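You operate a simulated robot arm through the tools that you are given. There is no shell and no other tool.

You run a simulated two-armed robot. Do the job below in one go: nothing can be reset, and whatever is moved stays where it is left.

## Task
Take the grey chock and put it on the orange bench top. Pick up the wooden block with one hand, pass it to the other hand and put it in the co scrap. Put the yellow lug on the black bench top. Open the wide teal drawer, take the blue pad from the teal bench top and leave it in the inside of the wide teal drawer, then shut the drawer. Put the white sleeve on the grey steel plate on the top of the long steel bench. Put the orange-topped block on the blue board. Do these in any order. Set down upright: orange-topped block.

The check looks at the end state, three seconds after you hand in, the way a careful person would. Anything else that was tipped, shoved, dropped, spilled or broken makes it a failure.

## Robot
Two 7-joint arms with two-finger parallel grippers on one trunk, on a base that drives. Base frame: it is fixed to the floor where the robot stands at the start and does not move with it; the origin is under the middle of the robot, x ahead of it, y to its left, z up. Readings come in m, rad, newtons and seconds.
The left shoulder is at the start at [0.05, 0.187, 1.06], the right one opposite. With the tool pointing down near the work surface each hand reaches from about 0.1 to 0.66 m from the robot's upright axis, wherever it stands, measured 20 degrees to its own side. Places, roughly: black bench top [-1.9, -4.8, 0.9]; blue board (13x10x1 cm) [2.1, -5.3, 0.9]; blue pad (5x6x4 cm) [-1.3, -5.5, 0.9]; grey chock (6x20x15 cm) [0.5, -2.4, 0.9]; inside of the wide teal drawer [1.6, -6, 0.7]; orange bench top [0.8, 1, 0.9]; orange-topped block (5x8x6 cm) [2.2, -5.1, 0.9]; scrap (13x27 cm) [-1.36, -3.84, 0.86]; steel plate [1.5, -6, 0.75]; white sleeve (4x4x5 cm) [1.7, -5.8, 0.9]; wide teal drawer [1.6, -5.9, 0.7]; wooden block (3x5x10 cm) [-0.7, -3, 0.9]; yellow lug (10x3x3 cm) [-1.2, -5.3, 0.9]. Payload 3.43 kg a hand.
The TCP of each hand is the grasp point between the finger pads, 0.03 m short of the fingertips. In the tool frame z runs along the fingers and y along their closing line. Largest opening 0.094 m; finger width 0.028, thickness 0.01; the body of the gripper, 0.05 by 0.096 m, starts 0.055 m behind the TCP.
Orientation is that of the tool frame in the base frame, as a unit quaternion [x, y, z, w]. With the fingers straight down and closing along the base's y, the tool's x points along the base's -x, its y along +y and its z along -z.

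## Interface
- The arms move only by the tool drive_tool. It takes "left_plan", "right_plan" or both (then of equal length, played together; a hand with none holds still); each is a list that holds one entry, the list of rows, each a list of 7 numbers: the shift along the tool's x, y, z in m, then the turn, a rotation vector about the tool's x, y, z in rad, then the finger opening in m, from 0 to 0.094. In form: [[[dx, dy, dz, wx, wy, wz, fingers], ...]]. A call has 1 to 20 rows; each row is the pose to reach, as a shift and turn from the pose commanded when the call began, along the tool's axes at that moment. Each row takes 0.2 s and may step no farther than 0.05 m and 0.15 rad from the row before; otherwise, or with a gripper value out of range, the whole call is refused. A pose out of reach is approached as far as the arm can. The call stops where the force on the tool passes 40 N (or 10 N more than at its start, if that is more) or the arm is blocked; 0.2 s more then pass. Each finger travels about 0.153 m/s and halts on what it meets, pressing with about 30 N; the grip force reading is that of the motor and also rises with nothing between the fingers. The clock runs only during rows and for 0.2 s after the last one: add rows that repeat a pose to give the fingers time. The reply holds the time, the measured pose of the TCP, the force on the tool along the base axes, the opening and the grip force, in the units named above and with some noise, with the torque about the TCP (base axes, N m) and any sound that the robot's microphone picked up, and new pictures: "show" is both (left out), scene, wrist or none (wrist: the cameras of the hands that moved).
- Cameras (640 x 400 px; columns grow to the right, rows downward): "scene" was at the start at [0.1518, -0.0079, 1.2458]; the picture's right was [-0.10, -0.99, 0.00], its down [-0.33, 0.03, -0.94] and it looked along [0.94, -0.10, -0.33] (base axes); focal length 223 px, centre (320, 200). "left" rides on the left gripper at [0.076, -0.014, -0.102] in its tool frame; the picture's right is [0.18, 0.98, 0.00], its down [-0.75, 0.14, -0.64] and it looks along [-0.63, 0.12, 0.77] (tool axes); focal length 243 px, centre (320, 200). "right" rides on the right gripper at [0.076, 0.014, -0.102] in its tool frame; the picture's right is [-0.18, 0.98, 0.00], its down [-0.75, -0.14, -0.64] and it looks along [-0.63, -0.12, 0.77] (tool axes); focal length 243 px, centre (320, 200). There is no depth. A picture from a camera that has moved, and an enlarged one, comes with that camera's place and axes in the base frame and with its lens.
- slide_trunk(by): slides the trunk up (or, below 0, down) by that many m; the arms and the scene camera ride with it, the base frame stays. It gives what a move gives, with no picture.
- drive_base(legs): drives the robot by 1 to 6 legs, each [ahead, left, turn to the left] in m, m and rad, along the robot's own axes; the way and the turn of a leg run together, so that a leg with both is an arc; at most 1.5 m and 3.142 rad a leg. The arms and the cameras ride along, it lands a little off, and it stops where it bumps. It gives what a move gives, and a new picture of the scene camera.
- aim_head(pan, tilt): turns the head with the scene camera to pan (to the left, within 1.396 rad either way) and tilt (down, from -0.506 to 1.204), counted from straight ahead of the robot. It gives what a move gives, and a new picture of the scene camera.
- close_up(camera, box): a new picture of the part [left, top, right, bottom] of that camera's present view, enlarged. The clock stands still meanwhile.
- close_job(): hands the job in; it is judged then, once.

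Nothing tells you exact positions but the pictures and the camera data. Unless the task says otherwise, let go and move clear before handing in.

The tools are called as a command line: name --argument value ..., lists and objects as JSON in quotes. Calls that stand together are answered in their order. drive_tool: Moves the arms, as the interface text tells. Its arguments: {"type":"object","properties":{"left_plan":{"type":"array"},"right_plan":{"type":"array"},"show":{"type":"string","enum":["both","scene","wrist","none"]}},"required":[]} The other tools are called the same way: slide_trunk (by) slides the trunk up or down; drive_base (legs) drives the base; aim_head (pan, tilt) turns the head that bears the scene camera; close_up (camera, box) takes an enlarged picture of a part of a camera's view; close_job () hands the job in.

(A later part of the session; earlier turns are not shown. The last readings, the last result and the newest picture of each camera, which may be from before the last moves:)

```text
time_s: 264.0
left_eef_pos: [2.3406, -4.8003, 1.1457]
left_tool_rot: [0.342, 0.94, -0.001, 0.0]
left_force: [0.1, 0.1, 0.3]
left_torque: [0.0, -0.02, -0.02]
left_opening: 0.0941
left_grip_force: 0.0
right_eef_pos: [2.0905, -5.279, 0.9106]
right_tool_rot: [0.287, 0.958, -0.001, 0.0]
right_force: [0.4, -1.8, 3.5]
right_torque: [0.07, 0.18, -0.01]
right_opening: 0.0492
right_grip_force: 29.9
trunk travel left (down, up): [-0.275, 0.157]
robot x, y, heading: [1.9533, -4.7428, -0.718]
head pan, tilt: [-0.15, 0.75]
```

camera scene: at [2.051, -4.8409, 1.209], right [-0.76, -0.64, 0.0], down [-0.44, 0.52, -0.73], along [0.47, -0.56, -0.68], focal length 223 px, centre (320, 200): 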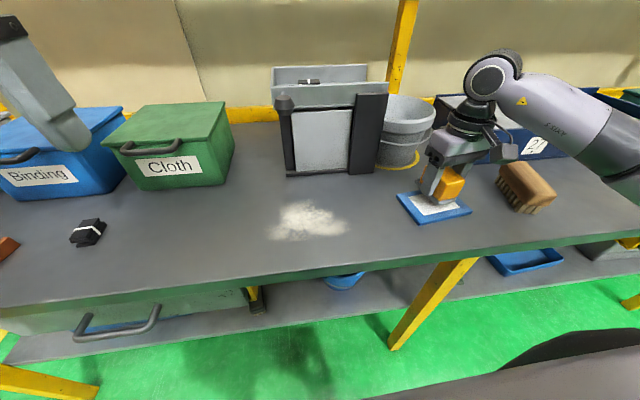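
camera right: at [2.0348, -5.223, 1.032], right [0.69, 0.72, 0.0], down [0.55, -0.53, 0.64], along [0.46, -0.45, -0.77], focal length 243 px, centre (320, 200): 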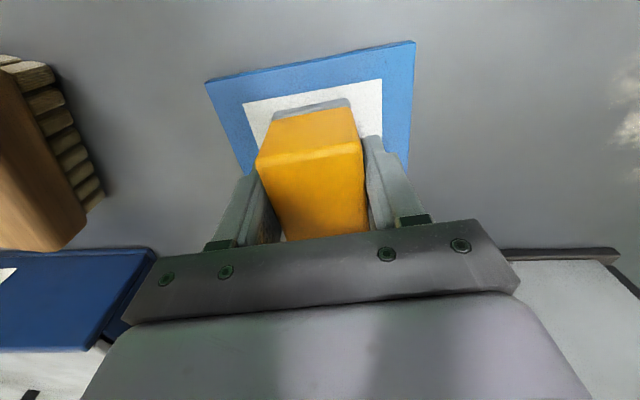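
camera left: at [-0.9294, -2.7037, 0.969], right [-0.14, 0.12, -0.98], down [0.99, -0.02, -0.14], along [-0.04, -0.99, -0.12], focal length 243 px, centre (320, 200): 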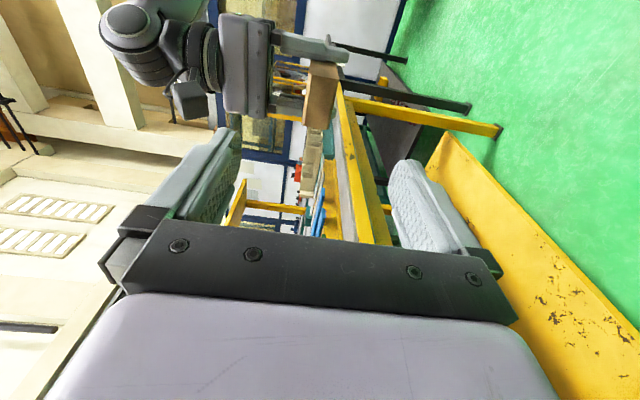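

Contact felt. Opening and lifting away.

drive_tool --right_plan '[[[0, 0, -0.001, 0, 0, 0, 0.04], [0, 0, -0.001, 0, 0, 0, 0.06], [0, 0, -0.001, 0, 0, 0, 0.094], [0, 0, -0.001, 0, 0, 0, 0.094], [0, 0, -0.001, 0, 0, 0, 0.094], [0, 0, -0.03, 0, 0, 0, 0.094], [0, 0, -0.07, 0, 0, 0, 0.094], [0, 0, -0.11, 0, 0, 0, 0.094], [0, 0, -0.15, 0, 0, 0, 0.094], [0.02, 0, -0.19, 0, 0, 0, 0.094], [0.05, 0, -0.22, 0, 0, 0, 0.094], [0.09, 0, -0.24, 0, 0, 0, 0.094], [0.13, 0, -0.26, 0, 0, 0, 0.094]]]'

close_up --camera "scene" --box '[350, 120, 530, 260]'

```text
time_s: 266.8
left_eef_pos: [2.339, -4.7996, 1.1461]
left_tool_rot: [0.342, 0.94, -0.002, 0.001]
left_force: [0.5, 0.2, -0.1]
left_torque: [0.03, 0.03, 0.03]
left_opening: 0.0942
left_grip_force: 0.0
right_eef_pos: [1.9815, -5.2056, 1.1681]
right_tool_rot: [0.286, 0.958, 0.0, 0.0]
right_force: [-0.4, 0.4, 0.7]
right_torque: [-0.02, -0.04, 0.0]
right_opening: 0.0942
right_grip_force: 0.1
trunk travel left (down, up): [-0.275, 0.157]
robot x, y, heading: [1.9513, -4.7407, -0.719]
head pan, tilt: [-0.15, 0.75]
camera scene: at [2.0505, -4.8402, 1.2091], right [-0.76, -0.64, 0.0], down [-0.44, 0.52, -0.73], along [0.47, -0.56, -0.68], focal length 223 px, centre (320, 200)
camera right: at [1.9256, -5.1519, 1.2705], right [0.69, 0.72, 0.0], down [0.55, -0.53, 0.64], along [0.46, -0.44, -0.77], focal length 243 px, centre (320, 200)
```

scene: 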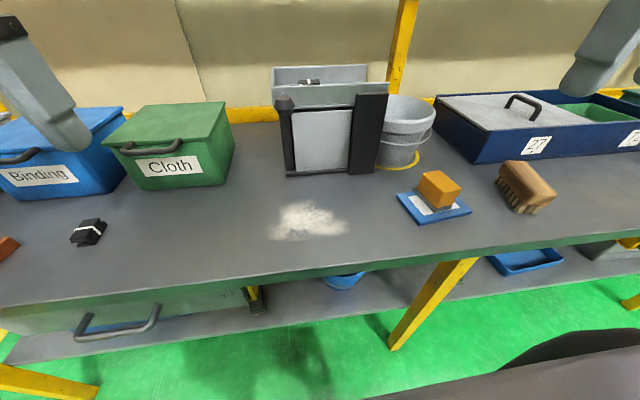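
right: 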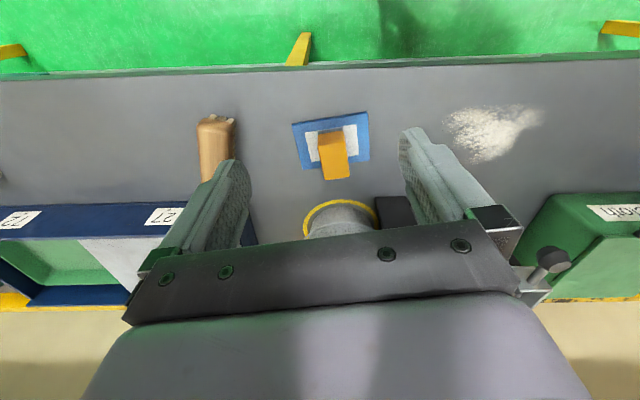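

```text
2.86 times, centred on (440, 190) of scene
camera zoom: at [2.0505, -4.8402, 1.2091], right [-0.76, -0.64, 0.0], down [-0.44, 0.52, -0.73], along [0.47, -0.56, -0.68], focal length 637 px, centre (-23, 229)
```

zoom: 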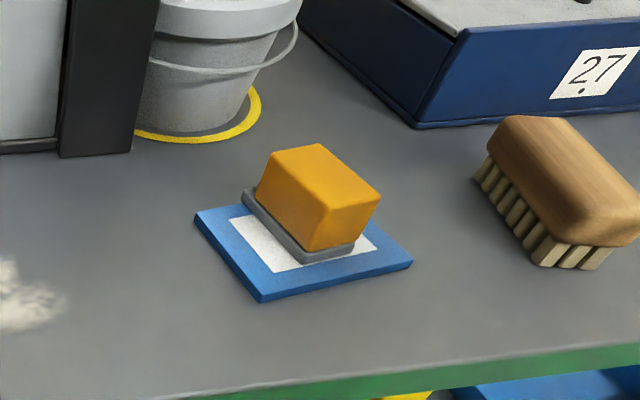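

The block is upright on the board. I'll check from the wrist camera that its base is fully on the board.

close_up --camera "right" --box '[270, 90, 400, 200]'

```text
3.64 times, centred on (335, 145) of right
camera zoom: at [1.9256, -5.1519, 1.2705], right [0.69, 0.72, 0.0], down [0.55, -0.53, 0.64], along [0.46, -0.44, -0.77], focal length 882 px, centre (266, 400)
```

zoom: 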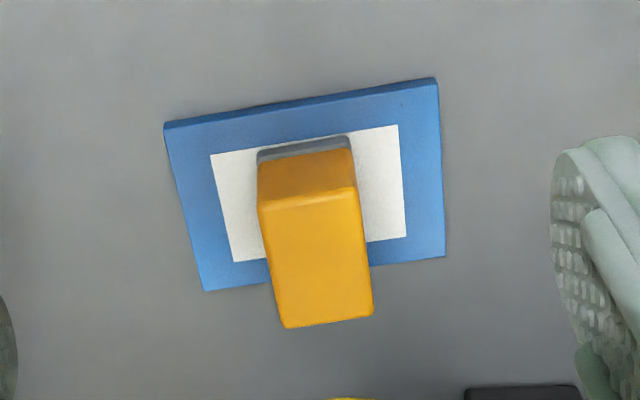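

The block stands fully on the board, upright. Next the white sleeve: I'll back off slightly and slide right along the bench.

drive_base --legs '[[-0.12, 0, 0], [0, -0.97, 0]]'

aim_head --pan -0.2 --tilt 0.75

```text
time_s: 276.4
left_eef_pos: [1.6168, -5.4421, 1.1441]
left_tool_rot: [0.34, 0.941, -0.001, 0.0]
left_force: [0.2, 0.0, -0.3]
left_torque: [0.0, -0.01, 0.0]
left_opening: 0.0939
left_grip_force: 0.1
right_eef_pos: [1.2625, -5.8525, 1.1686]
right_tool_rot: [0.284, 0.959, 0.0, 0.0]
right_force: [-0.6, 0.5, 0.1]
right_torque: [0.0, -0.01, 0.01]
right_opening: 0.094
right_grip_force: 0.0
trunk travel left (down, up): [-0.275, 0.157]
robot x, y, heading: [1.2279, -5.3882, -0.712]
head pan, tilt: [-0.15, 0.75]
camera scene: at [1.3278, -5.4858, 1.2091], right [-0.76, -0.65, 0.0], down [-0.44, 0.52, -0.73], along [0.47, -0.56, -0.68], focal length 223 px, centre (320, 200)
```

scene: 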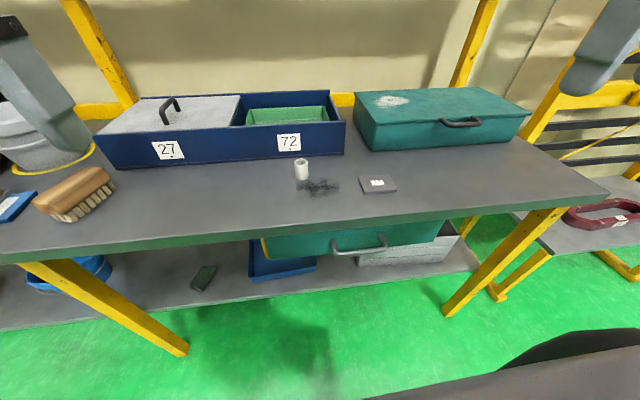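

```text
time_s: 277.0
left_eef_pos: [1.6167, -5.4432, 1.145]
left_tool_rot: [0.339, 0.941, -0.001, 0.0]
left_force: [0.4, -0.8, 0.3]
left_torque: [-0.01, -0.01, 0.0]
left_opening: 0.0941
left_grip_force: 0.0
right_eef_pos: [1.2621, -5.8522, 1.1695]
right_tool_rot: [0.282, 0.959, -0.001, 0.0]
right_force: [0.6, -0.2, 1.0]
right_torque: [0.02, 0.02, -0.01]
right_opening: 0.0939
right_grip_force: 0.1
trunk travel left (down, up): [-0.275, 0.157]
robot x, y, heading: [1.2304, -5.3861, -0.72]
head pan, tilt: [-0.201, 0.75]
camera scene: at [1.3246, -5.4884, 1.2091], right [-0.79, -0.61, 0.0], down [-0.42, 0.54, -0.73], along [0.45, -0.58, -0.68], focal length 223 px, centre (320, 200)
```

scene: 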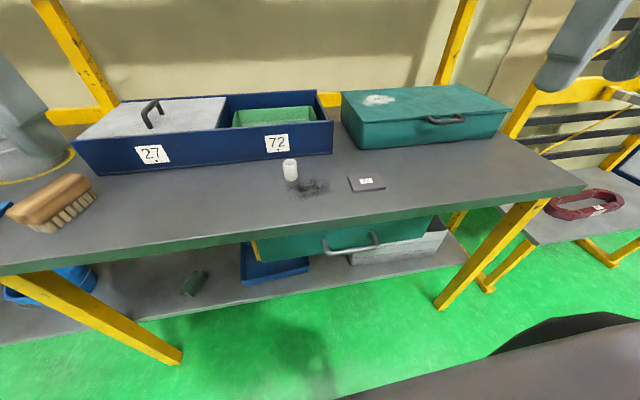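

close_up --camera "scene" --box '[250, 140, 400, 220]'

close_up --camera "scene" --box '[240, 200, 450, 290]'

```text
4.27 times, centred on (325, 180) of scene
camera zoom: at [1.3246, -5.4884, 1.2091], right [-0.79, -0.61, 0.0], down [-0.42, 0.54, -0.73], along [0.45, -0.58, -0.68], focal length 951 px, centre (299, 285)
```

zoom: 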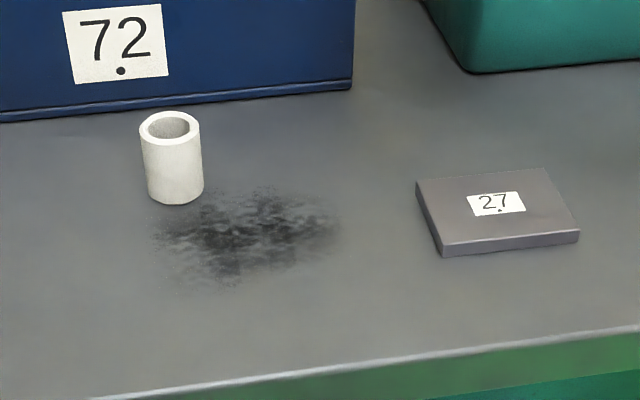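

```text
3.05 times, centred on (345, 245) of scene
camera zoom: at [1.3246, -5.4884, 1.2091], right [-0.79, -0.61, 0.0], down [-0.42, 0.54, -0.73], along [0.45, -0.58, -0.68], focal length 679 px, centre (244, 63)
```

zoom: 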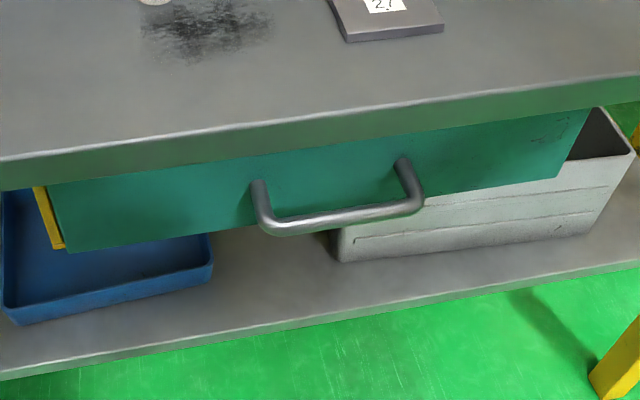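

The sleeve (about 4 cm wide, upright) is at about (1.660, -5.808) and the plate marked 27 is about 8 x 6 cm centred at (1.497, -5.903). I'll move in 0.1 m and bring the right hand over the sleeve.

drive_base --legs '[[0.1, 0, 0]]'

close_up --camera "scene" --box '[240, 150, 400, 250]'

```text
time_s: 278.2
left_eef_pos: [1.6929, -5.5111, 1.1443]
left_tool_rot: [0.341, 0.94, -0.002, 0.0]
left_force: [1.2, 0.0, -0.2]
left_torque: [0.01, -0.01, -0.03]
left_opening: 0.0939
left_grip_force: 0.0
right_eef_pos: [1.3379, -5.9189, 1.1697]
right_tool_rot: [0.284, 0.959, 0.0, 0.0]
right_force: [0.7, 0.8, 0.2]
right_torque: [-0.01, 0.03, -0.02]
right_opening: 0.0937
right_grip_force: 0.1
trunk travel left (down, up): [-0.275, 0.157]
robot x, y, heading: [1.3051, -5.4528, -0.716]
head pan, tilt: [-0.201, 0.75]
camera scene: at [1.4009, -5.555, 1.2089], right [-0.79, -0.61, 0.0], down [-0.42, 0.54, -0.73], along [0.44, -0.58, -0.68], focal length 223 px, centre (320, 200)
```

scene: 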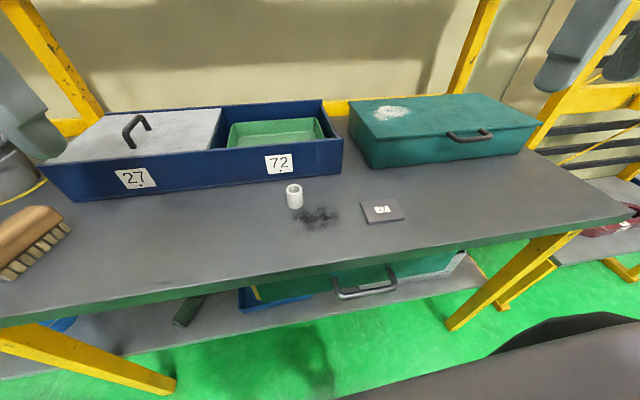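

```text
4.00 times, centred on (320, 200) of scene
camera zoom: at [1.4009, -5.555, 1.2089], right [-0.79, -0.61, 0.0], down [-0.42, 0.54, -0.73], along [0.44, -0.58, -0.68], focal length 892 px, centre (320, 200)
```

zoom: 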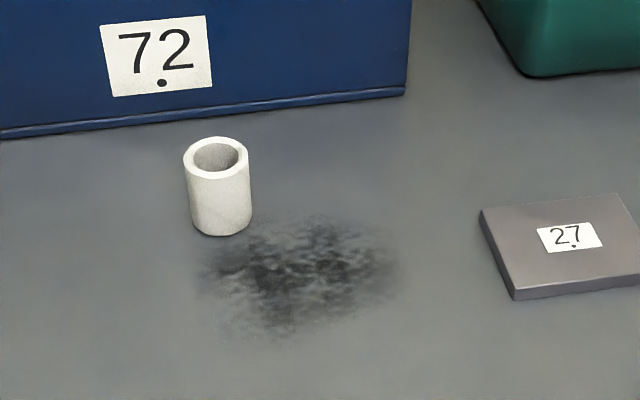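

Sleeve confirmed at about (1.663, -5.807). Moving the right hand above it.

drive_tool --right_plan '[[[-0.024, 0.03, 0.0, 0, 0, 0.03, 0.07], [-0.047, 0.06, 0.0, 0, 0, 0.06, 0.07], [-0.07, 0.09, 0.01, 0, 0, 0.09, 0.07], [-0.094, 0.12, 0.02, 0, 0, 0.12, 0.07], [-0.118, 0.15, 0.03, 0, 0, 0.14, 0.07], [-0.141, 0.18, 0.04, 0, 0, 0.14, 0.07], [-0.165, 0.21, 0.05, 0, 0, 0.14, 0.07], [-0.188, 0.24, 0.07, 0, 0, 0.14, 0.07], [-0.212, 0.271, 0.09, 0, 0, 0.14, 0.07], [-0.212, 0.271, 0.11, 0, 0, 0.14, 0.07], [-0.212, 0.271, 0.11, 0, 0, 0.14, 0.07]]]'

close_up --camera "right" --box '[200, 0, 440, 200]'

```text
time_s: 280.6
left_eef_pos: [1.6925, -5.5104, 1.145]
left_tool_rot: [0.34, 0.94, -0.001, 0.001]
left_force: [-0.1, -0.8, 0.4]
left_torque: [0.0, 0.02, -0.01]
left_opening: 0.094
left_grip_force: 0.1
right_eef_pos: [1.6612, -5.8073, 1.058]
right_tool_rot: [0.35, 0.937, -0.001, 0.001]
right_force: [-0.8, 0.9, 0.5]
right_torque: [0.0, 0.0, 0.02]
right_opening: 0.0699
right_grip_force: 0.1
trunk travel left (down, up): [-0.275, 0.157]
robot x, y, heading: [1.3073, -5.4512, -0.72]
head pan, tilt: [-0.201, 0.75]
camera scene: at [1.4004, -5.5545, 1.2091], right [-0.79, -0.61, 0.0], down [-0.42, 0.54, -0.73], along [0.45, -0.58, -0.68], focal length 223 px, centre (320, 200)
camera right: at [1.6128, -5.7456, 1.1598], right [0.78, 0.62, 0.0], down [0.48, -0.6, 0.64], along [0.4, -0.5, -0.77], focal length 243 px, centre (320, 200)
```

scene: 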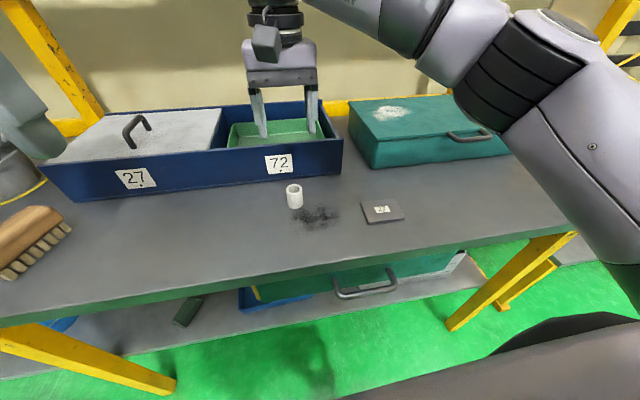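
right: 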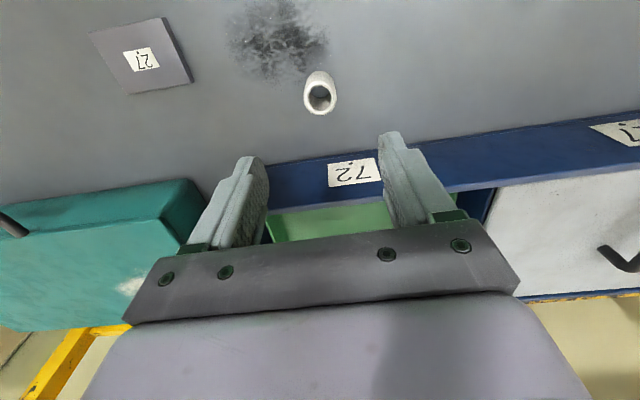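

```text
2.00 times, centred on (320, 100) of right
camera zoom: at [1.6128, -5.7456, 1.1598], right [0.78, 0.62, 0.0], down [0.48, -0.6, 0.64], along [0.4, -0.5, -0.77], focal length 485 px, centre (320, 400)
```

zoom: 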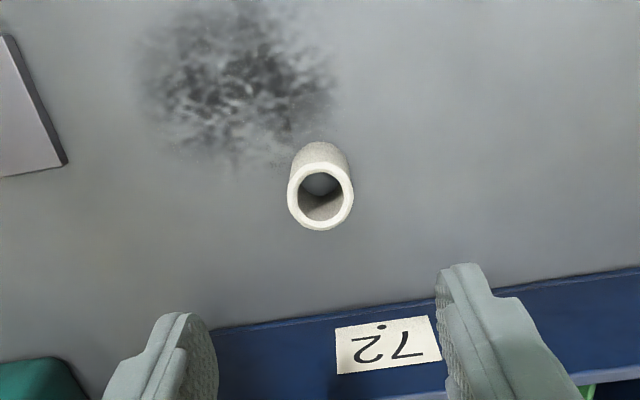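

Perfectly centred. Descending and gripping the sleeve.

drive_tool --right_plan '[[[0, 0, 0.04, 0, 0, 0, 0.07], [0, 0, 0.08, 0, 0, 0, 0.07], [0, 0, 0.12, 0, 0, 0, 0.07], [0, 0, 0.15, 0, 0, 0, 0.07], [0, 0, 0.158, 0, 0, 0, 0.07], [0, 0, 0.158, 0, 0, 0, 0.05], [0, 0, 0.158, 0, 0, 0, 0.03], [0, 0, 0.158, 0, 0, 0, 0.0], [0, 0, 0.158, 0, 0, 0, 0.0]]]'

```text
time_s: 282.6
left_eef_pos: [1.6931, -5.5095, 1.1443]
left_tool_rot: [0.34, 0.94, -0.001, 0.001]
left_force: [-0.2, -0.4, -0.1]
left_torque: [0.0, -0.01, -0.01]
left_opening: 0.094
left_grip_force: 0.1
right_eef_pos: [1.6629, -5.8056, 0.9015]
right_tool_rot: [0.35, 0.937, 0.001, 0.0]
right_force: [0.5, -0.6, -0.1]
right_torque: [-0.02, 0.03, 0.0]
right_opening: 0.0326
right_grip_force: 30.0
trunk travel left (down, up): [-0.275, 0.157]
robot x, y, heading: [1.3045, -5.4487, -0.711]
head pan, tilt: [-0.201, 0.75]
camera scene: at [1.4004, -5.5545, 1.2091], right [-0.79, -0.61, 0.0], down [-0.42, 0.54, -0.73], along [0.45, -0.58, -0.68], focal length 223 px, centre (320, 200)
camera right: at [1.614, -5.744, 1.0032], right [0.78, 0.62, 0.0], down [0.48, -0.6, 0.64], along [0.4, -0.5, -0.77], focal length 243 px, centre (320, 200)
```

scene: 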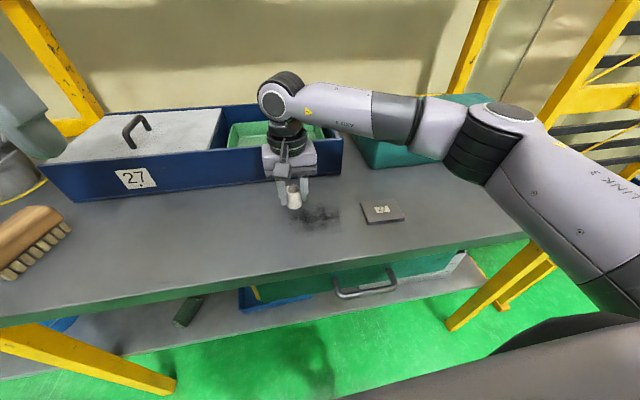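
right: 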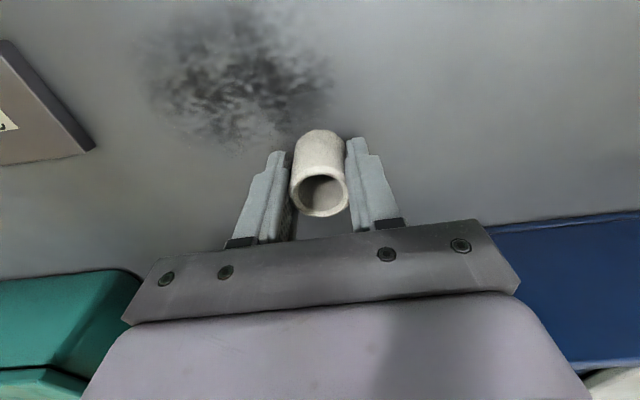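

Gripped (3.3 cm). Lifting and moving it over the plate.

drive_tool --right_plan '[[[0, 0, -0.03, 0, 0, 0, 0.0], [0, 0, -0.06, 0, 0, 0, 0.0], [0.01, -0.03, -0.07, 0, 0, 0, 0.0], [0.02, -0.065, -0.07, 0, 0, 0, 0.0], [0.032, -0.1, -0.07, 0, 0, 0, 0.0], [0.044, -0.135, -0.07, 0, 0, 0, 0.0], [0.052, -0.16, -0.07, 0, 0, 0, 0.0], [0.06, -0.181, -0.07, 0, 0, 0, 0.0], [0.06, -0.181, -0.05, 0, 0, 0, 0.0], [0.06, -0.181, -0.05, 0, 0, 0, 0.0]]]'

close_up --camera "right" --box '[200, 0, 440, 200]'

close_up --camera "scene" --box '[320, 140, 450, 240]'

```text
time_s: 284.8
left_eef_pos: [1.6928, -5.5089, 1.1453]
left_tool_rot: [0.34, 0.94, -0.001, 0.0]
left_force: [-0.8, -0.1, -0.3]
left_torque: [-0.04, -0.03, -0.01]
left_opening: 0.0939
left_grip_force: 0.0
right_eef_pos: [1.4978, -5.9057, 0.9498]
right_tool_rot: [0.35, 0.937, 0.0, 0.001]
right_force: [0.4, 0.7, -0.5]
right_torque: [0.02, -0.01, -0.03]
right_opening: 0.033
right_grip_force: 29.7
trunk travel left (down, up): [-0.275, 0.157]
robot x, y, heading: [1.3054, -5.4564, -0.711]
head pan, tilt: [-0.201, 0.75]
camera scene: at [1.4004, -5.5545, 1.2091], right [-0.79, -0.61, 0.0], down [-0.42, 0.54, -0.73], along [0.45, -0.58, -0.68], focal length 223 px, centre (320, 200)
camera right: at [1.4492, -5.8433, 1.0518], right [0.78, 0.62, 0.0], down [0.48, -0.6, 0.64], along [0.4, -0.5, -0.77], focal length 243 px, centre (320, 200)
```

scene: 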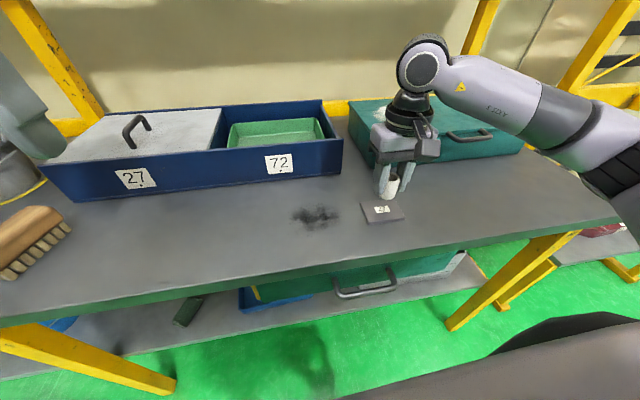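
right: 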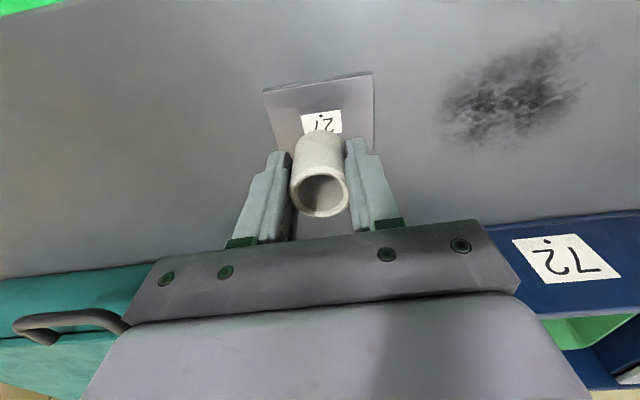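

```text
2.00 times, centred on (320, 100) of right
camera zoom: at [1.4492, -5.8433, 1.0518], right [0.78, 0.62, 0.0], down [0.48, -0.6, 0.64], along [0.4, -0.5, -0.77], focal length 485 px, centre (320, 400)
```

zoom: 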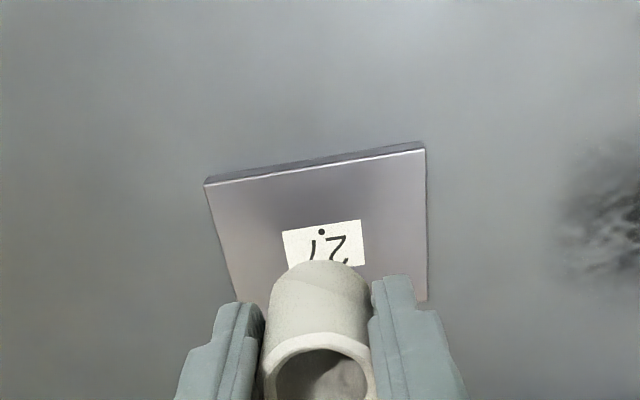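

```text
4.00 times, centred on (385, 190) of scene
camera zoom: at [1.4004, -5.5545, 1.2091], right [-0.79, -0.61, 0.0], down [-0.42, 0.54, -0.73], along [0.45, -0.58, -0.68], focal length 892 px, centre (60, 240)
```

zoom: 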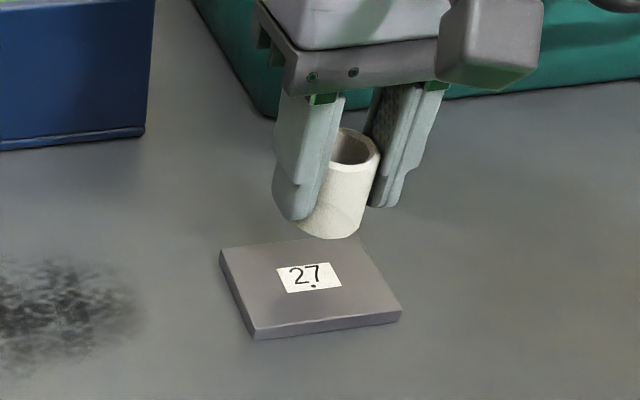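

The sleeve is right over the plate's centre. Lowering to contact.

drive_tool --right_plan '[[[0, 0, 0.02, 0, 0, 0, 0.0], [0, 0, 0.032, 0, 0, 0, 0.0], [0, 0, 0.032, 0, 0, 0, 0.0]]]' --show "none"

drive_tool --right_plan '[[[0, 0, 0.003, 0, 0, 0, 0.0], [0, 0, 0.006, 0, 0, 0, 0.0], [0, 0, 0.008, 0, 0, 0, 0.0], [0, 0, 0.008, 0, 0, 0, 0.0]]]' --show "none"

```text
time_s: 285.6
left_eef_pos: [1.6936, -5.5099, 1.1445]
left_tool_rot: [0.341, 0.94, -0.001, 0.0]
left_force: [0.0, -1.1, 0.2]
left_torque: [0.02, -0.01, -0.02]
left_opening: 0.0939
left_grip_force: 0.0
right_eef_pos: [1.4981, -5.9033, 0.9182]
right_tool_rot: [0.35, 0.937, -0.001, 0.0]
right_force: [0.0, -0.4, 0.0]
right_torque: [0.01, 0.0, 0.0]
right_opening: 0.0325
right_grip_force: 30.0
trunk travel left (down, up): [-0.275, 0.157]
robot x, y, heading: [1.306, -5.4526, -0.718]
head pan, tilt: [-0.201, 0.75]
```

```text
time_s: 286.6
left_eef_pos: [1.6921, -5.5092, 1.1449]
left_tool_rot: [0.341, 0.94, -0.001, 0.001]
left_force: [1.6, 0.8, 0.0]
left_torque: [0.05, 0.01, 0.01]
left_opening: 0.0939
left_grip_force: 0.1
right_eef_pos: [1.4991, -5.9032, 0.9107]
right_tool_rot: [0.35, 0.937, 0.0, 0.001]
right_force: [-0.7, -1.1, 1.0]
right_torque: [-0.04, 0.04, 0.01]
right_opening: 0.0326
right_grip_force: 30.3
trunk travel left (down, up): [-0.275, 0.157]
robot x, y, heading: [1.3039, -5.45, -0.716]
head pan, tilt: [-0.201, 0.75]
```

drive_tool --right_plan '[[[0, 0, 0.002, 0, 0, 0, 0.0], [0, 0, 0.003, 0, 0, 0, 0.0], [0, 0, 0.003, 0, 0, 0, 0.0]]]' --show "wrist"

```text
time_s: 287.4
left_eef_pos: [1.6919, -5.5087, 1.1458]
left_tool_rot: [0.34, 0.94, -0.001, 0.001]
left_force: [0.4, -0.7, -0.1]
left_torque: [0.0, -0.02, 0.01]
left_opening: 0.0942
left_grip_force: 0.1
right_eef_pos: [1.4988, -5.9017, 0.9112]
right_tool_rot: [0.351, 0.936, -0.001, 0.004]
right_force: [-0.7, -3.9, 26.4]
right_torque: [-0.05, 0.27, 0.01]
right_opening: 0.0324
right_grip_force: 30.1
trunk travel left (down, up): [-0.275, 0.157]
robot x, y, heading: [1.3039, -5.45, -0.712]
head pan, tilt: [-0.201, 0.75]
camera right: at [1.4495, -5.8416, 1.012], right [0.78, 0.62, 0.0], down [0.47, -0.6, 0.65], along [0.4, -0.51, -0.76], focal length 243 px, centre (320, 200)
```

right: 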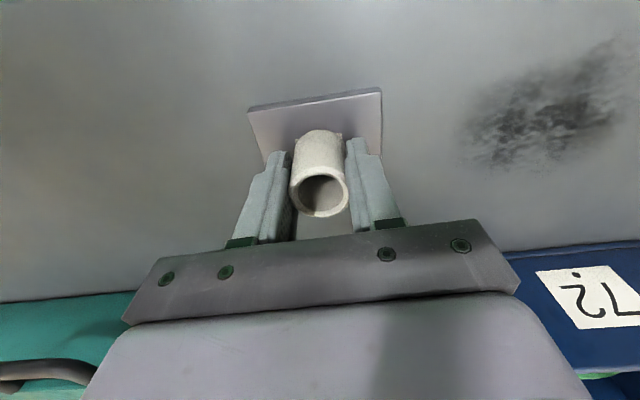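

Firm contact. Relieving and releasing.

drive_tool --right_plan '[[[0, 0, -0.003, 0, 0, 0, 0.0], [0, 0, -0.003, 0, 0, 0, 0.04], [0, 0, -0.003, 0, 0, 0, 0.06], [0, 0, -0.003, 0, 0, 0, 0.08], [0, 0, -0.003, 0, 0, 0, 0.08], [0, 0, -0.03, 0, 0, 0, 0.08], [0, 0, -0.07, 0, 0, 0, 0.08], [0, 0, -0.11, 0, 0, 0, 0.08], [0, 0, -0.15, 0, 0, 0, 0.08], [0.02, 0, -0.19, 0, 0, 0, 0.08], [0.05, 0, -0.22, 0, 0, 0, 0.094], [0.09, 0, -0.24, 0, 0, 0, 0.094], [0.12, 0, -0.25, 0, 0, 0, 0.094]]]'

close_up --camera "scene" --box '[320, 140, 450, 240]'

```text
time_s: 290.2
left_eef_pos: [1.6928, -5.5092, 1.1455]
left_tool_rot: [0.341, 0.94, -0.001, 0.002]
left_force: [-0.1, -0.2, 0.8]
left_torque: [0.0, -0.01, -0.01]
left_opening: 0.0941
left_grip_force: 0.1
right_eef_pos: [1.4076, -5.8235, 1.1566]
right_tool_rot: [0.351, 0.936, 0.0, 0.0]
right_force: [0.5, 0.9, 0.0]
right_torque: [0.0, -0.02, -0.02]
right_opening: 0.0941
right_grip_force: 0.0
trunk travel left (down, up): [-0.275, 0.157]
robot x, y, heading: [1.3094, -5.4494, -0.719]
head pan, tilt: [-0.201, 0.75]
camera scene: at [1.4001, -5.5543, 1.2091], right [-0.79, -0.61, 0.0], down [-0.41, 0.54, -0.73], along [0.45, -0.58, -0.68], focal length 223 px, centre (320, 200)
camera right: at [1.359, -5.7623, 1.2587], right [0.78, 0.62, 0.0], down [0.48, -0.6, 0.64], along [0.4, -0.5, -0.77], focal length 243 px, centre (320, 200)
```

scene: 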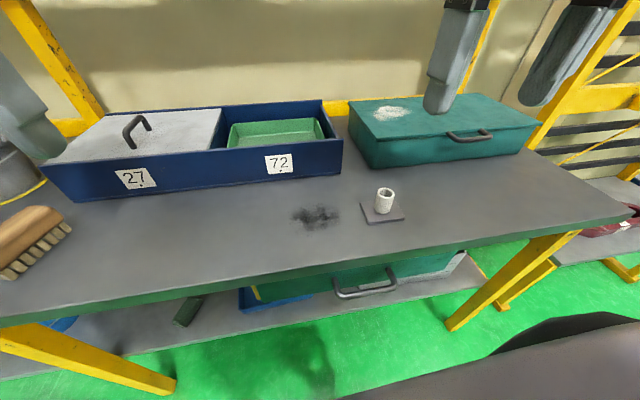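
right: 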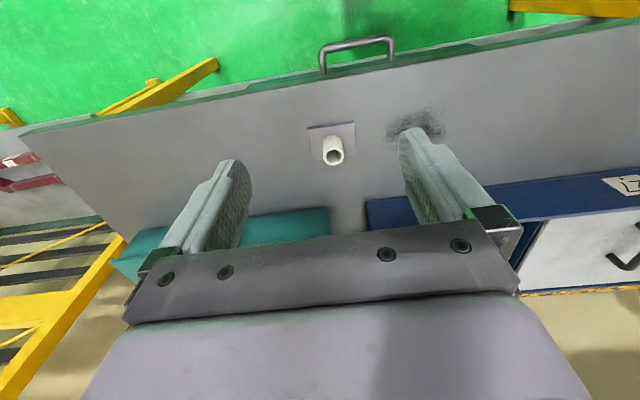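

```text
4.00 times, centred on (385, 190) of scene
camera zoom: at [1.4001, -5.5543, 1.2091], right [-0.79, -0.61, 0.0], down [-0.41, 0.54, -0.73], along [0.45, -0.58, -0.68], focal length 892 px, centre (60, 240)
```

zoom: 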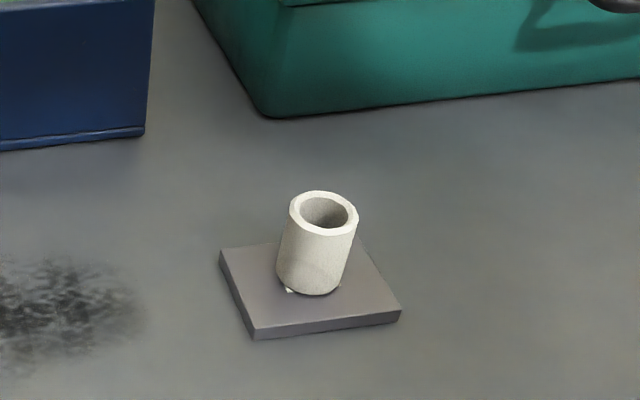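

The sleeve stands on the plate. Now the drawer: the bar handle's centre is about (1.446, -5.773, 0.770), 12 cm wide, about 4 cm off the drawer front. I'll back off, lower the trunk, and point the right hand forward with vertical closing.

drive_base --legs '[[-0.32, 0, 0]]'

slide_trunk --by -0.2

aim_head --pan -0.2 --tilt 0.5

```text
time_s: 292.3
left_eef_pos: [1.4537, -5.3007, 1.1434]
left_tool_rot: [0.339, 0.941, -0.002, 0.0]
left_force: [-0.5, 0.2, -0.5]
left_torque: [-0.01, -0.02, -0.01]
left_opening: 0.094
left_grip_force: 0.1
right_eef_pos: [1.1709, -5.6165, 1.1576]
right_tool_rot: [0.348, 0.937, 0.0, 0.001]
right_force: [-0.3, -1.0, -0.2]
right_torque: [-0.04, 0.0, -0.01]
right_opening: 0.094
right_grip_force: 0.1
trunk travel left (down, up): [-0.275, 0.157]
robot x, y, heading: [1.0708, -5.2434, -0.709]
head pan, tilt: [-0.201, 0.75]
camera scene: at [1.1615, -5.3469, 1.2091], right [-0.79, -0.61, 0.0], down [-0.42, 0.54, -0.73], along [0.45, -0.58, -0.68], focal length 223 px, centre (320, 200)
```

scene: 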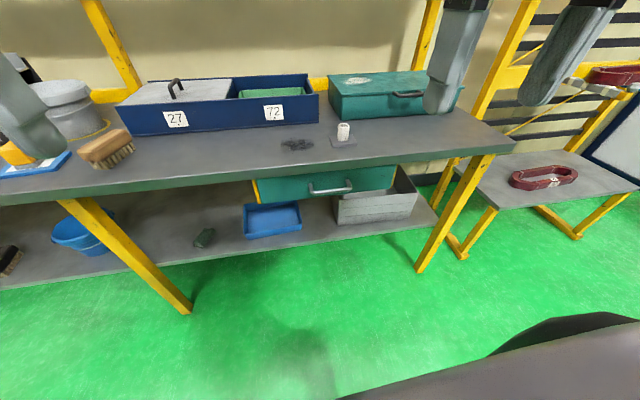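

```text
time_s: 294.5
left_eef_pos: [1.4541, -5.3009, 0.9447]
left_tool_rot: [0.338, 0.941, -0.001, 0.001]
left_force: [-0.1, -0.4, 0.5]
left_torque: [-0.03, 0.03, -0.02]
left_opening: 0.0941
left_grip_force: 0.0
right_eef_pos: [1.1711, -5.6166, 0.9583]
right_tool_rot: [0.348, 0.937, 0.0, 0.0]
right_force: [-0.3, -0.1, 0.0]
right_torque: [0.02, 0.02, 0.0]
right_opening: 0.0939
right_grip_force: 0.1
trunk travel left (down, up): [-0.075, 0.357]
robot x, y, heading: [1.0689, -5.2437, -0.713]
head pan, tilt: [-0.201, 0.75]
```

```text
time_s: 295.2
left_eef_pos: [1.4543, -5.3007, 0.9459]
left_tool_rot: [0.338, 0.941, -0.001, 0.001]
left_force: [0.0, -0.5, 0.3]
left_torque: [0.0, -0.06, 0.0]
left_opening: 0.0941
left_grip_force: 0.1
right_eef_pos: [1.1709, -5.6166, 0.9562]
right_tool_rot: [0.349, 0.937, 0.0, 0.0]
right_force: [0.8, 0.2, 0.6]
right_torque: [-0.03, -0.02, 0.02]
right_opening: 0.0938
right_grip_force: 0.1
trunk travel left (down, up): [-0.075, 0.357]
robot x, y, heading: [1.068, -5.2435, -0.713]
head pan, tilt: [-0.201, 0.499]
camera scene: at [1.1667, -5.3536, 1.031], right [-0.79, -0.61, 0.0], down [-0.29, 0.38, -0.88], along [0.54, -0.69, -0.48], focal length 223 px, centre (320, 200)
```

scene: 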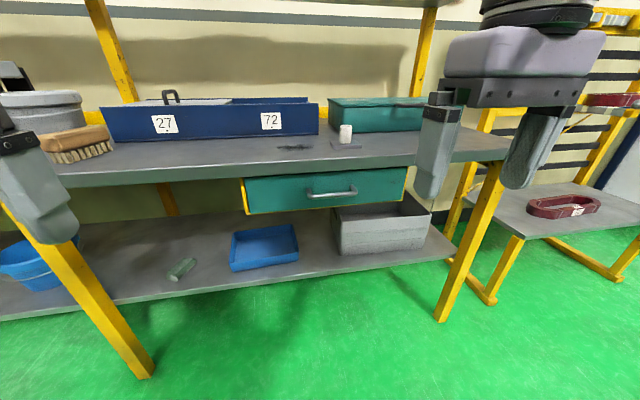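

Turning the right hand by +90° in front of me first.

drive_tool --right_plan '[[[-0.012, 0.005, 0.005, 0, 0, 0.15, 0.06], [-0.024, 0.01, 0.01, 0, 0, 0.3, 0.06], [-0.036, 0.015, 0.015, 0, 0, 0.45, 0.06], [-0.048, 0.02, 0.02, 0, 0, 0.6, 0.06], [-0.06, 0.025, 0.025, 0, 0, 0.75, 0.06], [-0.072, 0.03, 0.03, 0, 0, 0.9, 0.06], [-0.084, 0.035, 0.035, 0, 0, 1.05, 0.06], [-0.096, 0.04, 0.04, 0, 0, 1.2, 0.06], [-0.108, 0.045, 0.045, 0, 0, 1.35, 0.06], [-0.12, 0.05, 0.05, 0, 0, 1.5, 0.06], [-0.13, 0.06, 0.05, 0, 0, 1.571, 0.06], [-0.13, 0.06, 0.05, 0, 0, 1.571, 0.06]]]' --show "none"

drive_tool --right_plan '[[[0, 0.005, 0.01, -0.15, 0, 0, 0.06], [0, 0.01, 0.02, -0.3, 0, 0, 0.06], [0, 0.015, 0.03, -0.45, 0, 0, 0.06], [0, 0.02, 0.04, -0.6, 0, 0, 0.06], [0, 0.025, 0.05, -0.75, 0, 0, 0.06], [0, 0.03, 0.06, -0.9, 0, 0, 0.06], [0, 0.035, 0.07, -1.05, 0, 0, 0.06], [0, 0.04, 0.08, -1.2, 0, 0, 0.06], [0, 0.045, 0.1, -1.35, 0, 0, 0.06], [0, 0.05, 0.12, -1.5, 0, 0, 0.06], [0, 0.055, 0.136, -1.571, 0, 0, 0.06], [0, 0.055, 0.136, -1.571, 0, 0, 0.06]]]'

```text
time_s: 297.9
left_eef_pos: [1.4525, -5.3009, 0.9453]
left_tool_rot: [0.338, 0.941, -0.001, 0.001]
left_force: [-0.4, 0.4, 0.0]
left_torque: [0.0, -0.03, 0.04]
left_opening: 0.0939
left_grip_force: 0.0
right_eef_pos: [1.3092, -5.6566, 0.907]
right_tool_rot: [0.91, 0.416, 0.001, -0.001]
right_force: [-0.5, -0.1, 0.1]
right_torque: [0.01, 0.01, 0.0]
right_opening: 0.06
right_grip_force: 0.1
trunk travel left (down, up): [-0.075, 0.357]
robot x, y, heading: [1.0679, -5.2389, -0.712]
head pan, tilt: [-0.201, 0.499]
```

```text
time_s: 300.4
left_eef_pos: [1.4546, -5.3006, 0.9458]
left_tool_rot: [0.337, 0.941, 0.0, 0.001]
left_force: [0.6, -0.2, 0.0]
left_torque: [-0.01, -0.01, 0.01]
left_opening: 0.0938
left_grip_force: 0.1
right_eef_pos: [1.3623, -5.6655, 0.7859]
right_tool_rot: [0.643, 0.294, 0.293, 0.643]
right_force: [-0.2, -1.2, -0.3]
right_torque: [0.0, 0.0, 0.02]
right_opening: 0.0601
right_grip_force: 0.1
right hand out of reach, approached as far as the arm can: row 9, 10, 11, 12
trunk travel left (down, up): [-0.075, 0.357]
robot x, y, heading: [1.0674, -5.2443, -0.71]
head pan, tilt: [-0.201, 0.499]
camera scene: at [1.1667, -5.3538, 1.031], right [-0.79, -0.61, 0.0], down [-0.29, 0.38, -0.88], along [0.54, -0.69, -0.48], focal length 223 px, centre (320, 200)
camera right: at [1.3349, -5.5394, 0.799], right [-0.12, -0.14, 0.98], down [-0.98, -0.15, -0.14], along [0.16, -0.98, -0.12], focal length 243 px, centre (320, 200)
```

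scene: 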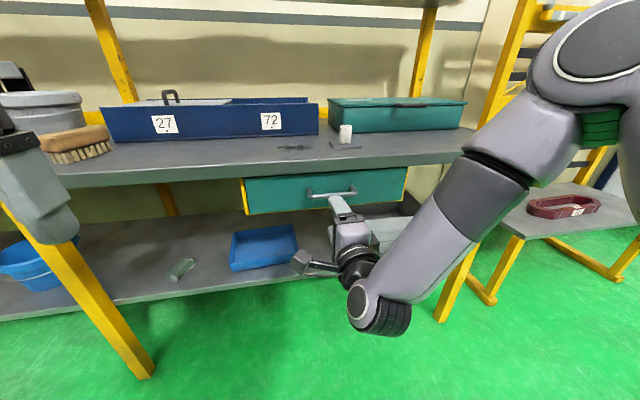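
right: 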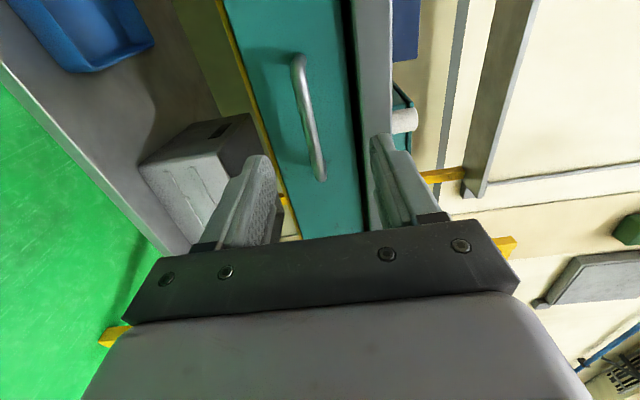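

The right hand now points forward with its fingers above and below the handle line, about 13 cm short of it and 1.3 cm too high. I'll lower the trunk a bit and adjust.

slide_trunk --by -0.04

drive_tool --right_plan '[[[-0.01, 0.01, 0.0, 0, 0, 0, 0.045], [-0.02, 0.02, 0.01, 0, 0, 0, 0.045], [-0.026, 0.026, 0.03, 0, 0, 0, 0.045], [-0.026, 0.026, 0.05, 0, 0, 0, 0.045], [-0.026, 0.026, 0.05, 0, 0, 0, 0.045]]]'

close_up --camera "right" --box '[200, 0, 440, 200]'

```text
time_s: 301.3
left_eef_pos: [1.4536, -5.3011, 0.904]
left_tool_rot: [0.338, 0.941, -0.001, 0.001]
left_force: [-0.1, 0.6, 0.3]
left_torque: [0.02, -0.01, 0.01]
left_opening: 0.0939
left_grip_force: 0.0
right_eef_pos: [1.3629, -5.6636, 0.7447]
right_tool_rot: [0.644, 0.293, 0.293, 0.643]
right_force: [-0.3, 0.2, 0.6]
right_torque: [0.02, 0.0, 0.01]
right_opening: 0.0599
right_grip_force: 0.0
trunk travel left (down, up): [-0.035, 0.397]
robot x, y, heading: [1.0688, -5.2448, -0.71]
head pan, tilt: [-0.201, 0.499]
```

```text
time_s: 302.5
left_eef_pos: [1.4529, -5.3011, 0.9052]
left_tool_rot: [0.338, 0.941, -0.001, 0.001]
left_force: [0.0, -1.0, -0.1]
left_torque: [0.02, 0.01, 0.0]
left_opening: 0.0938
left_grip_force: 0.1
right_eef_pos: [1.392, -5.7008, 0.7794]
right_tool_rot: [0.646, 0.292, 0.29, 0.643]
right_force: [-0.9, 0.1, -0.3]
right_torque: [-0.04, -0.04, -0.03]
right_opening: 0.045
right_grip_force: 0.1
right hand out of reach, approached as far as the arm can: row 2, 3, 4, 5
trunk travel left (down, up): [-0.035, 0.397]
robot x, y, heading: [1.0647, -5.2467, -0.717]
head pan, tilt: [-0.201, 0.499]
camera scene: at [1.1667, -5.3536, 0.991], right [-0.79, -0.61, 0.0], down [-0.29, 0.38, -0.88], along [0.54, -0.69, -0.48], focal length 223 px, centre (320, 200)
camera right: at [1.3652, -5.5758, 0.7937], right [-0.12, -0.14, 0.98], down [-0.98, -0.14, -0.14], along [0.16, -0.98, -0.12], focal length 243 px, centre (320, 200)
```

scene: 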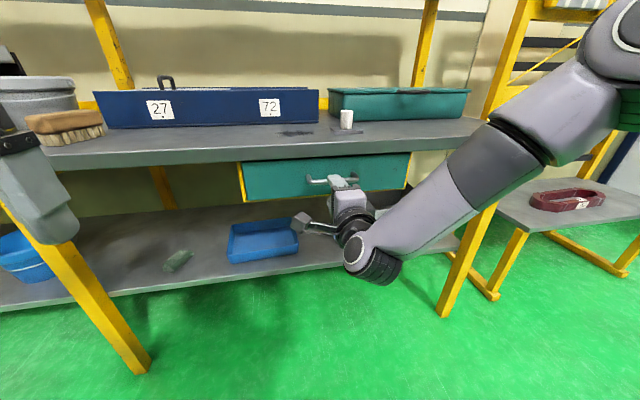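
right: 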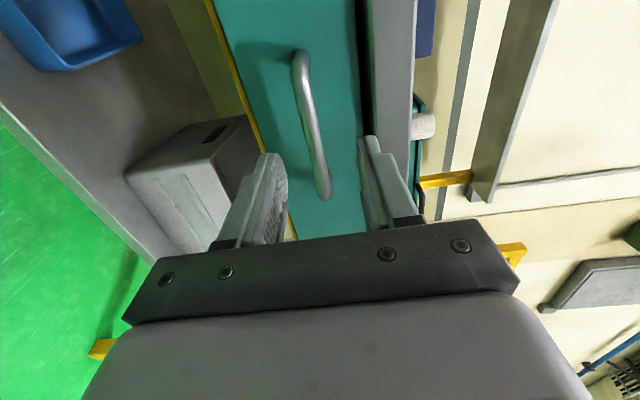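

```text
2.00 times, centred on (320, 100) of right
camera zoom: at [1.3652, -5.5758, 0.7937], right [-0.12, -0.14, 0.98], down [-0.98, -0.14, -0.14], along [0.16, -0.98, -0.12], focal length 485 px, centre (320, 400)
```

zoom: 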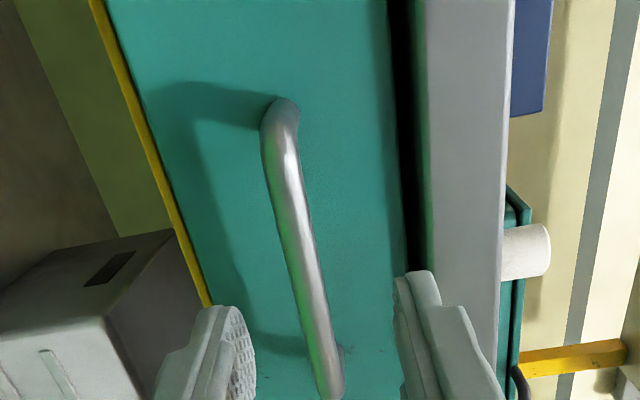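

The arm is at a limit with the hand fully level. I'll tilt it 30° downward, which should free the wrist, at a pre-grasp spot just before the handle.

drive_tool --right_plan '[[[-0.005, 0.01, 0.0, 0.13, 0, 0, 0.045], [-0.01, 0.02, 0.005, 0.26, 0, 0, 0.045], [-0.015, 0.03, 0.01, 0.39, 0, 0, 0.045], [-0.019, 0.031, 0.02, 0.52, 0, 0, 0.045], [-0.019, 0.031, 0.02, 0.52, 0, 0, 0.045]]]'

close_up --camera "right" --box '[200, 0, 440, 200]'

```text
time_s: 303.7
left_eef_pos: [1.4545, -5.3008, 0.905]
left_tool_rot: [0.338, 0.941, -0.001, 0.001]
left_force: [-0.7, 0.6, 0.7]
left_torque: [-0.03, -0.01, -0.02]
left_opening: 0.0939
left_grip_force: 0.1
right_eef_pos: [1.394, -5.7303, 0.8102]
right_tool_rot: [0.788, 0.359, 0.209, 0.455]
right_force: [-0.1, -0.4, -1.0]
right_torque: [0.03, 0.0, 0.0]
right_opening: 0.045
right_grip_force: 0.0
trunk travel left (down, up): [-0.035, 0.397]
robot x, y, heading: [1.0646, -5.2419, -0.711]
head pan, tilt: [-0.201, 0.499]
camera scene: at [1.1667, -5.3536, 0.991], right [-0.79, -0.61, 0.0], down [-0.29, 0.38, -0.88], along [0.54, -0.69, -0.48], focal length 223 px, centre (320, 200)
camera right: at [1.3815, -5.6185, 0.8742], right [0.25, -0.46, 0.85], down [-0.97, -0.16, 0.2], along [0.04, -0.87, -0.49], focal length 243 px, centre (320, 200)
```

scene: 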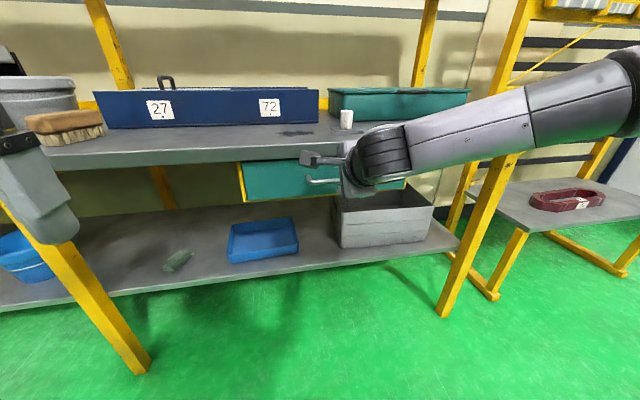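
right: 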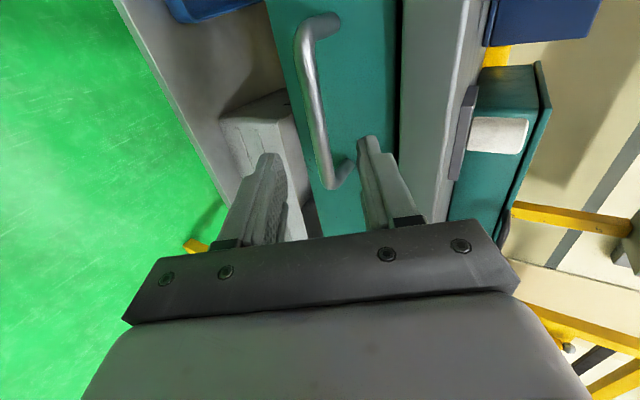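

```text
2.00 times, centred on (320, 100) of right
camera zoom: at [1.3815, -5.6185, 0.8742], right [0.25, -0.46, 0.85], down [-0.97, -0.16, 0.2], along [0.04, -0.87, -0.49], focal length 485 px, centre (320, 400)
```

zoom: 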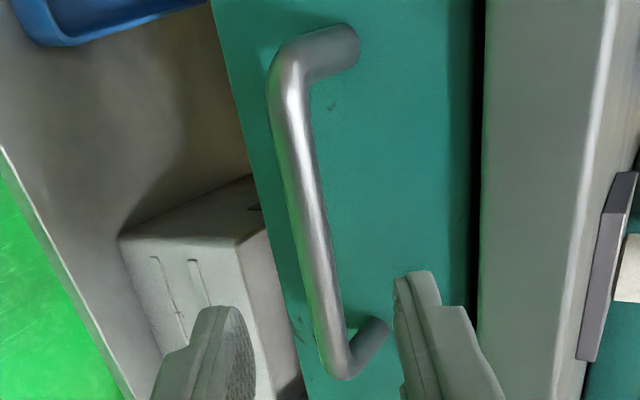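

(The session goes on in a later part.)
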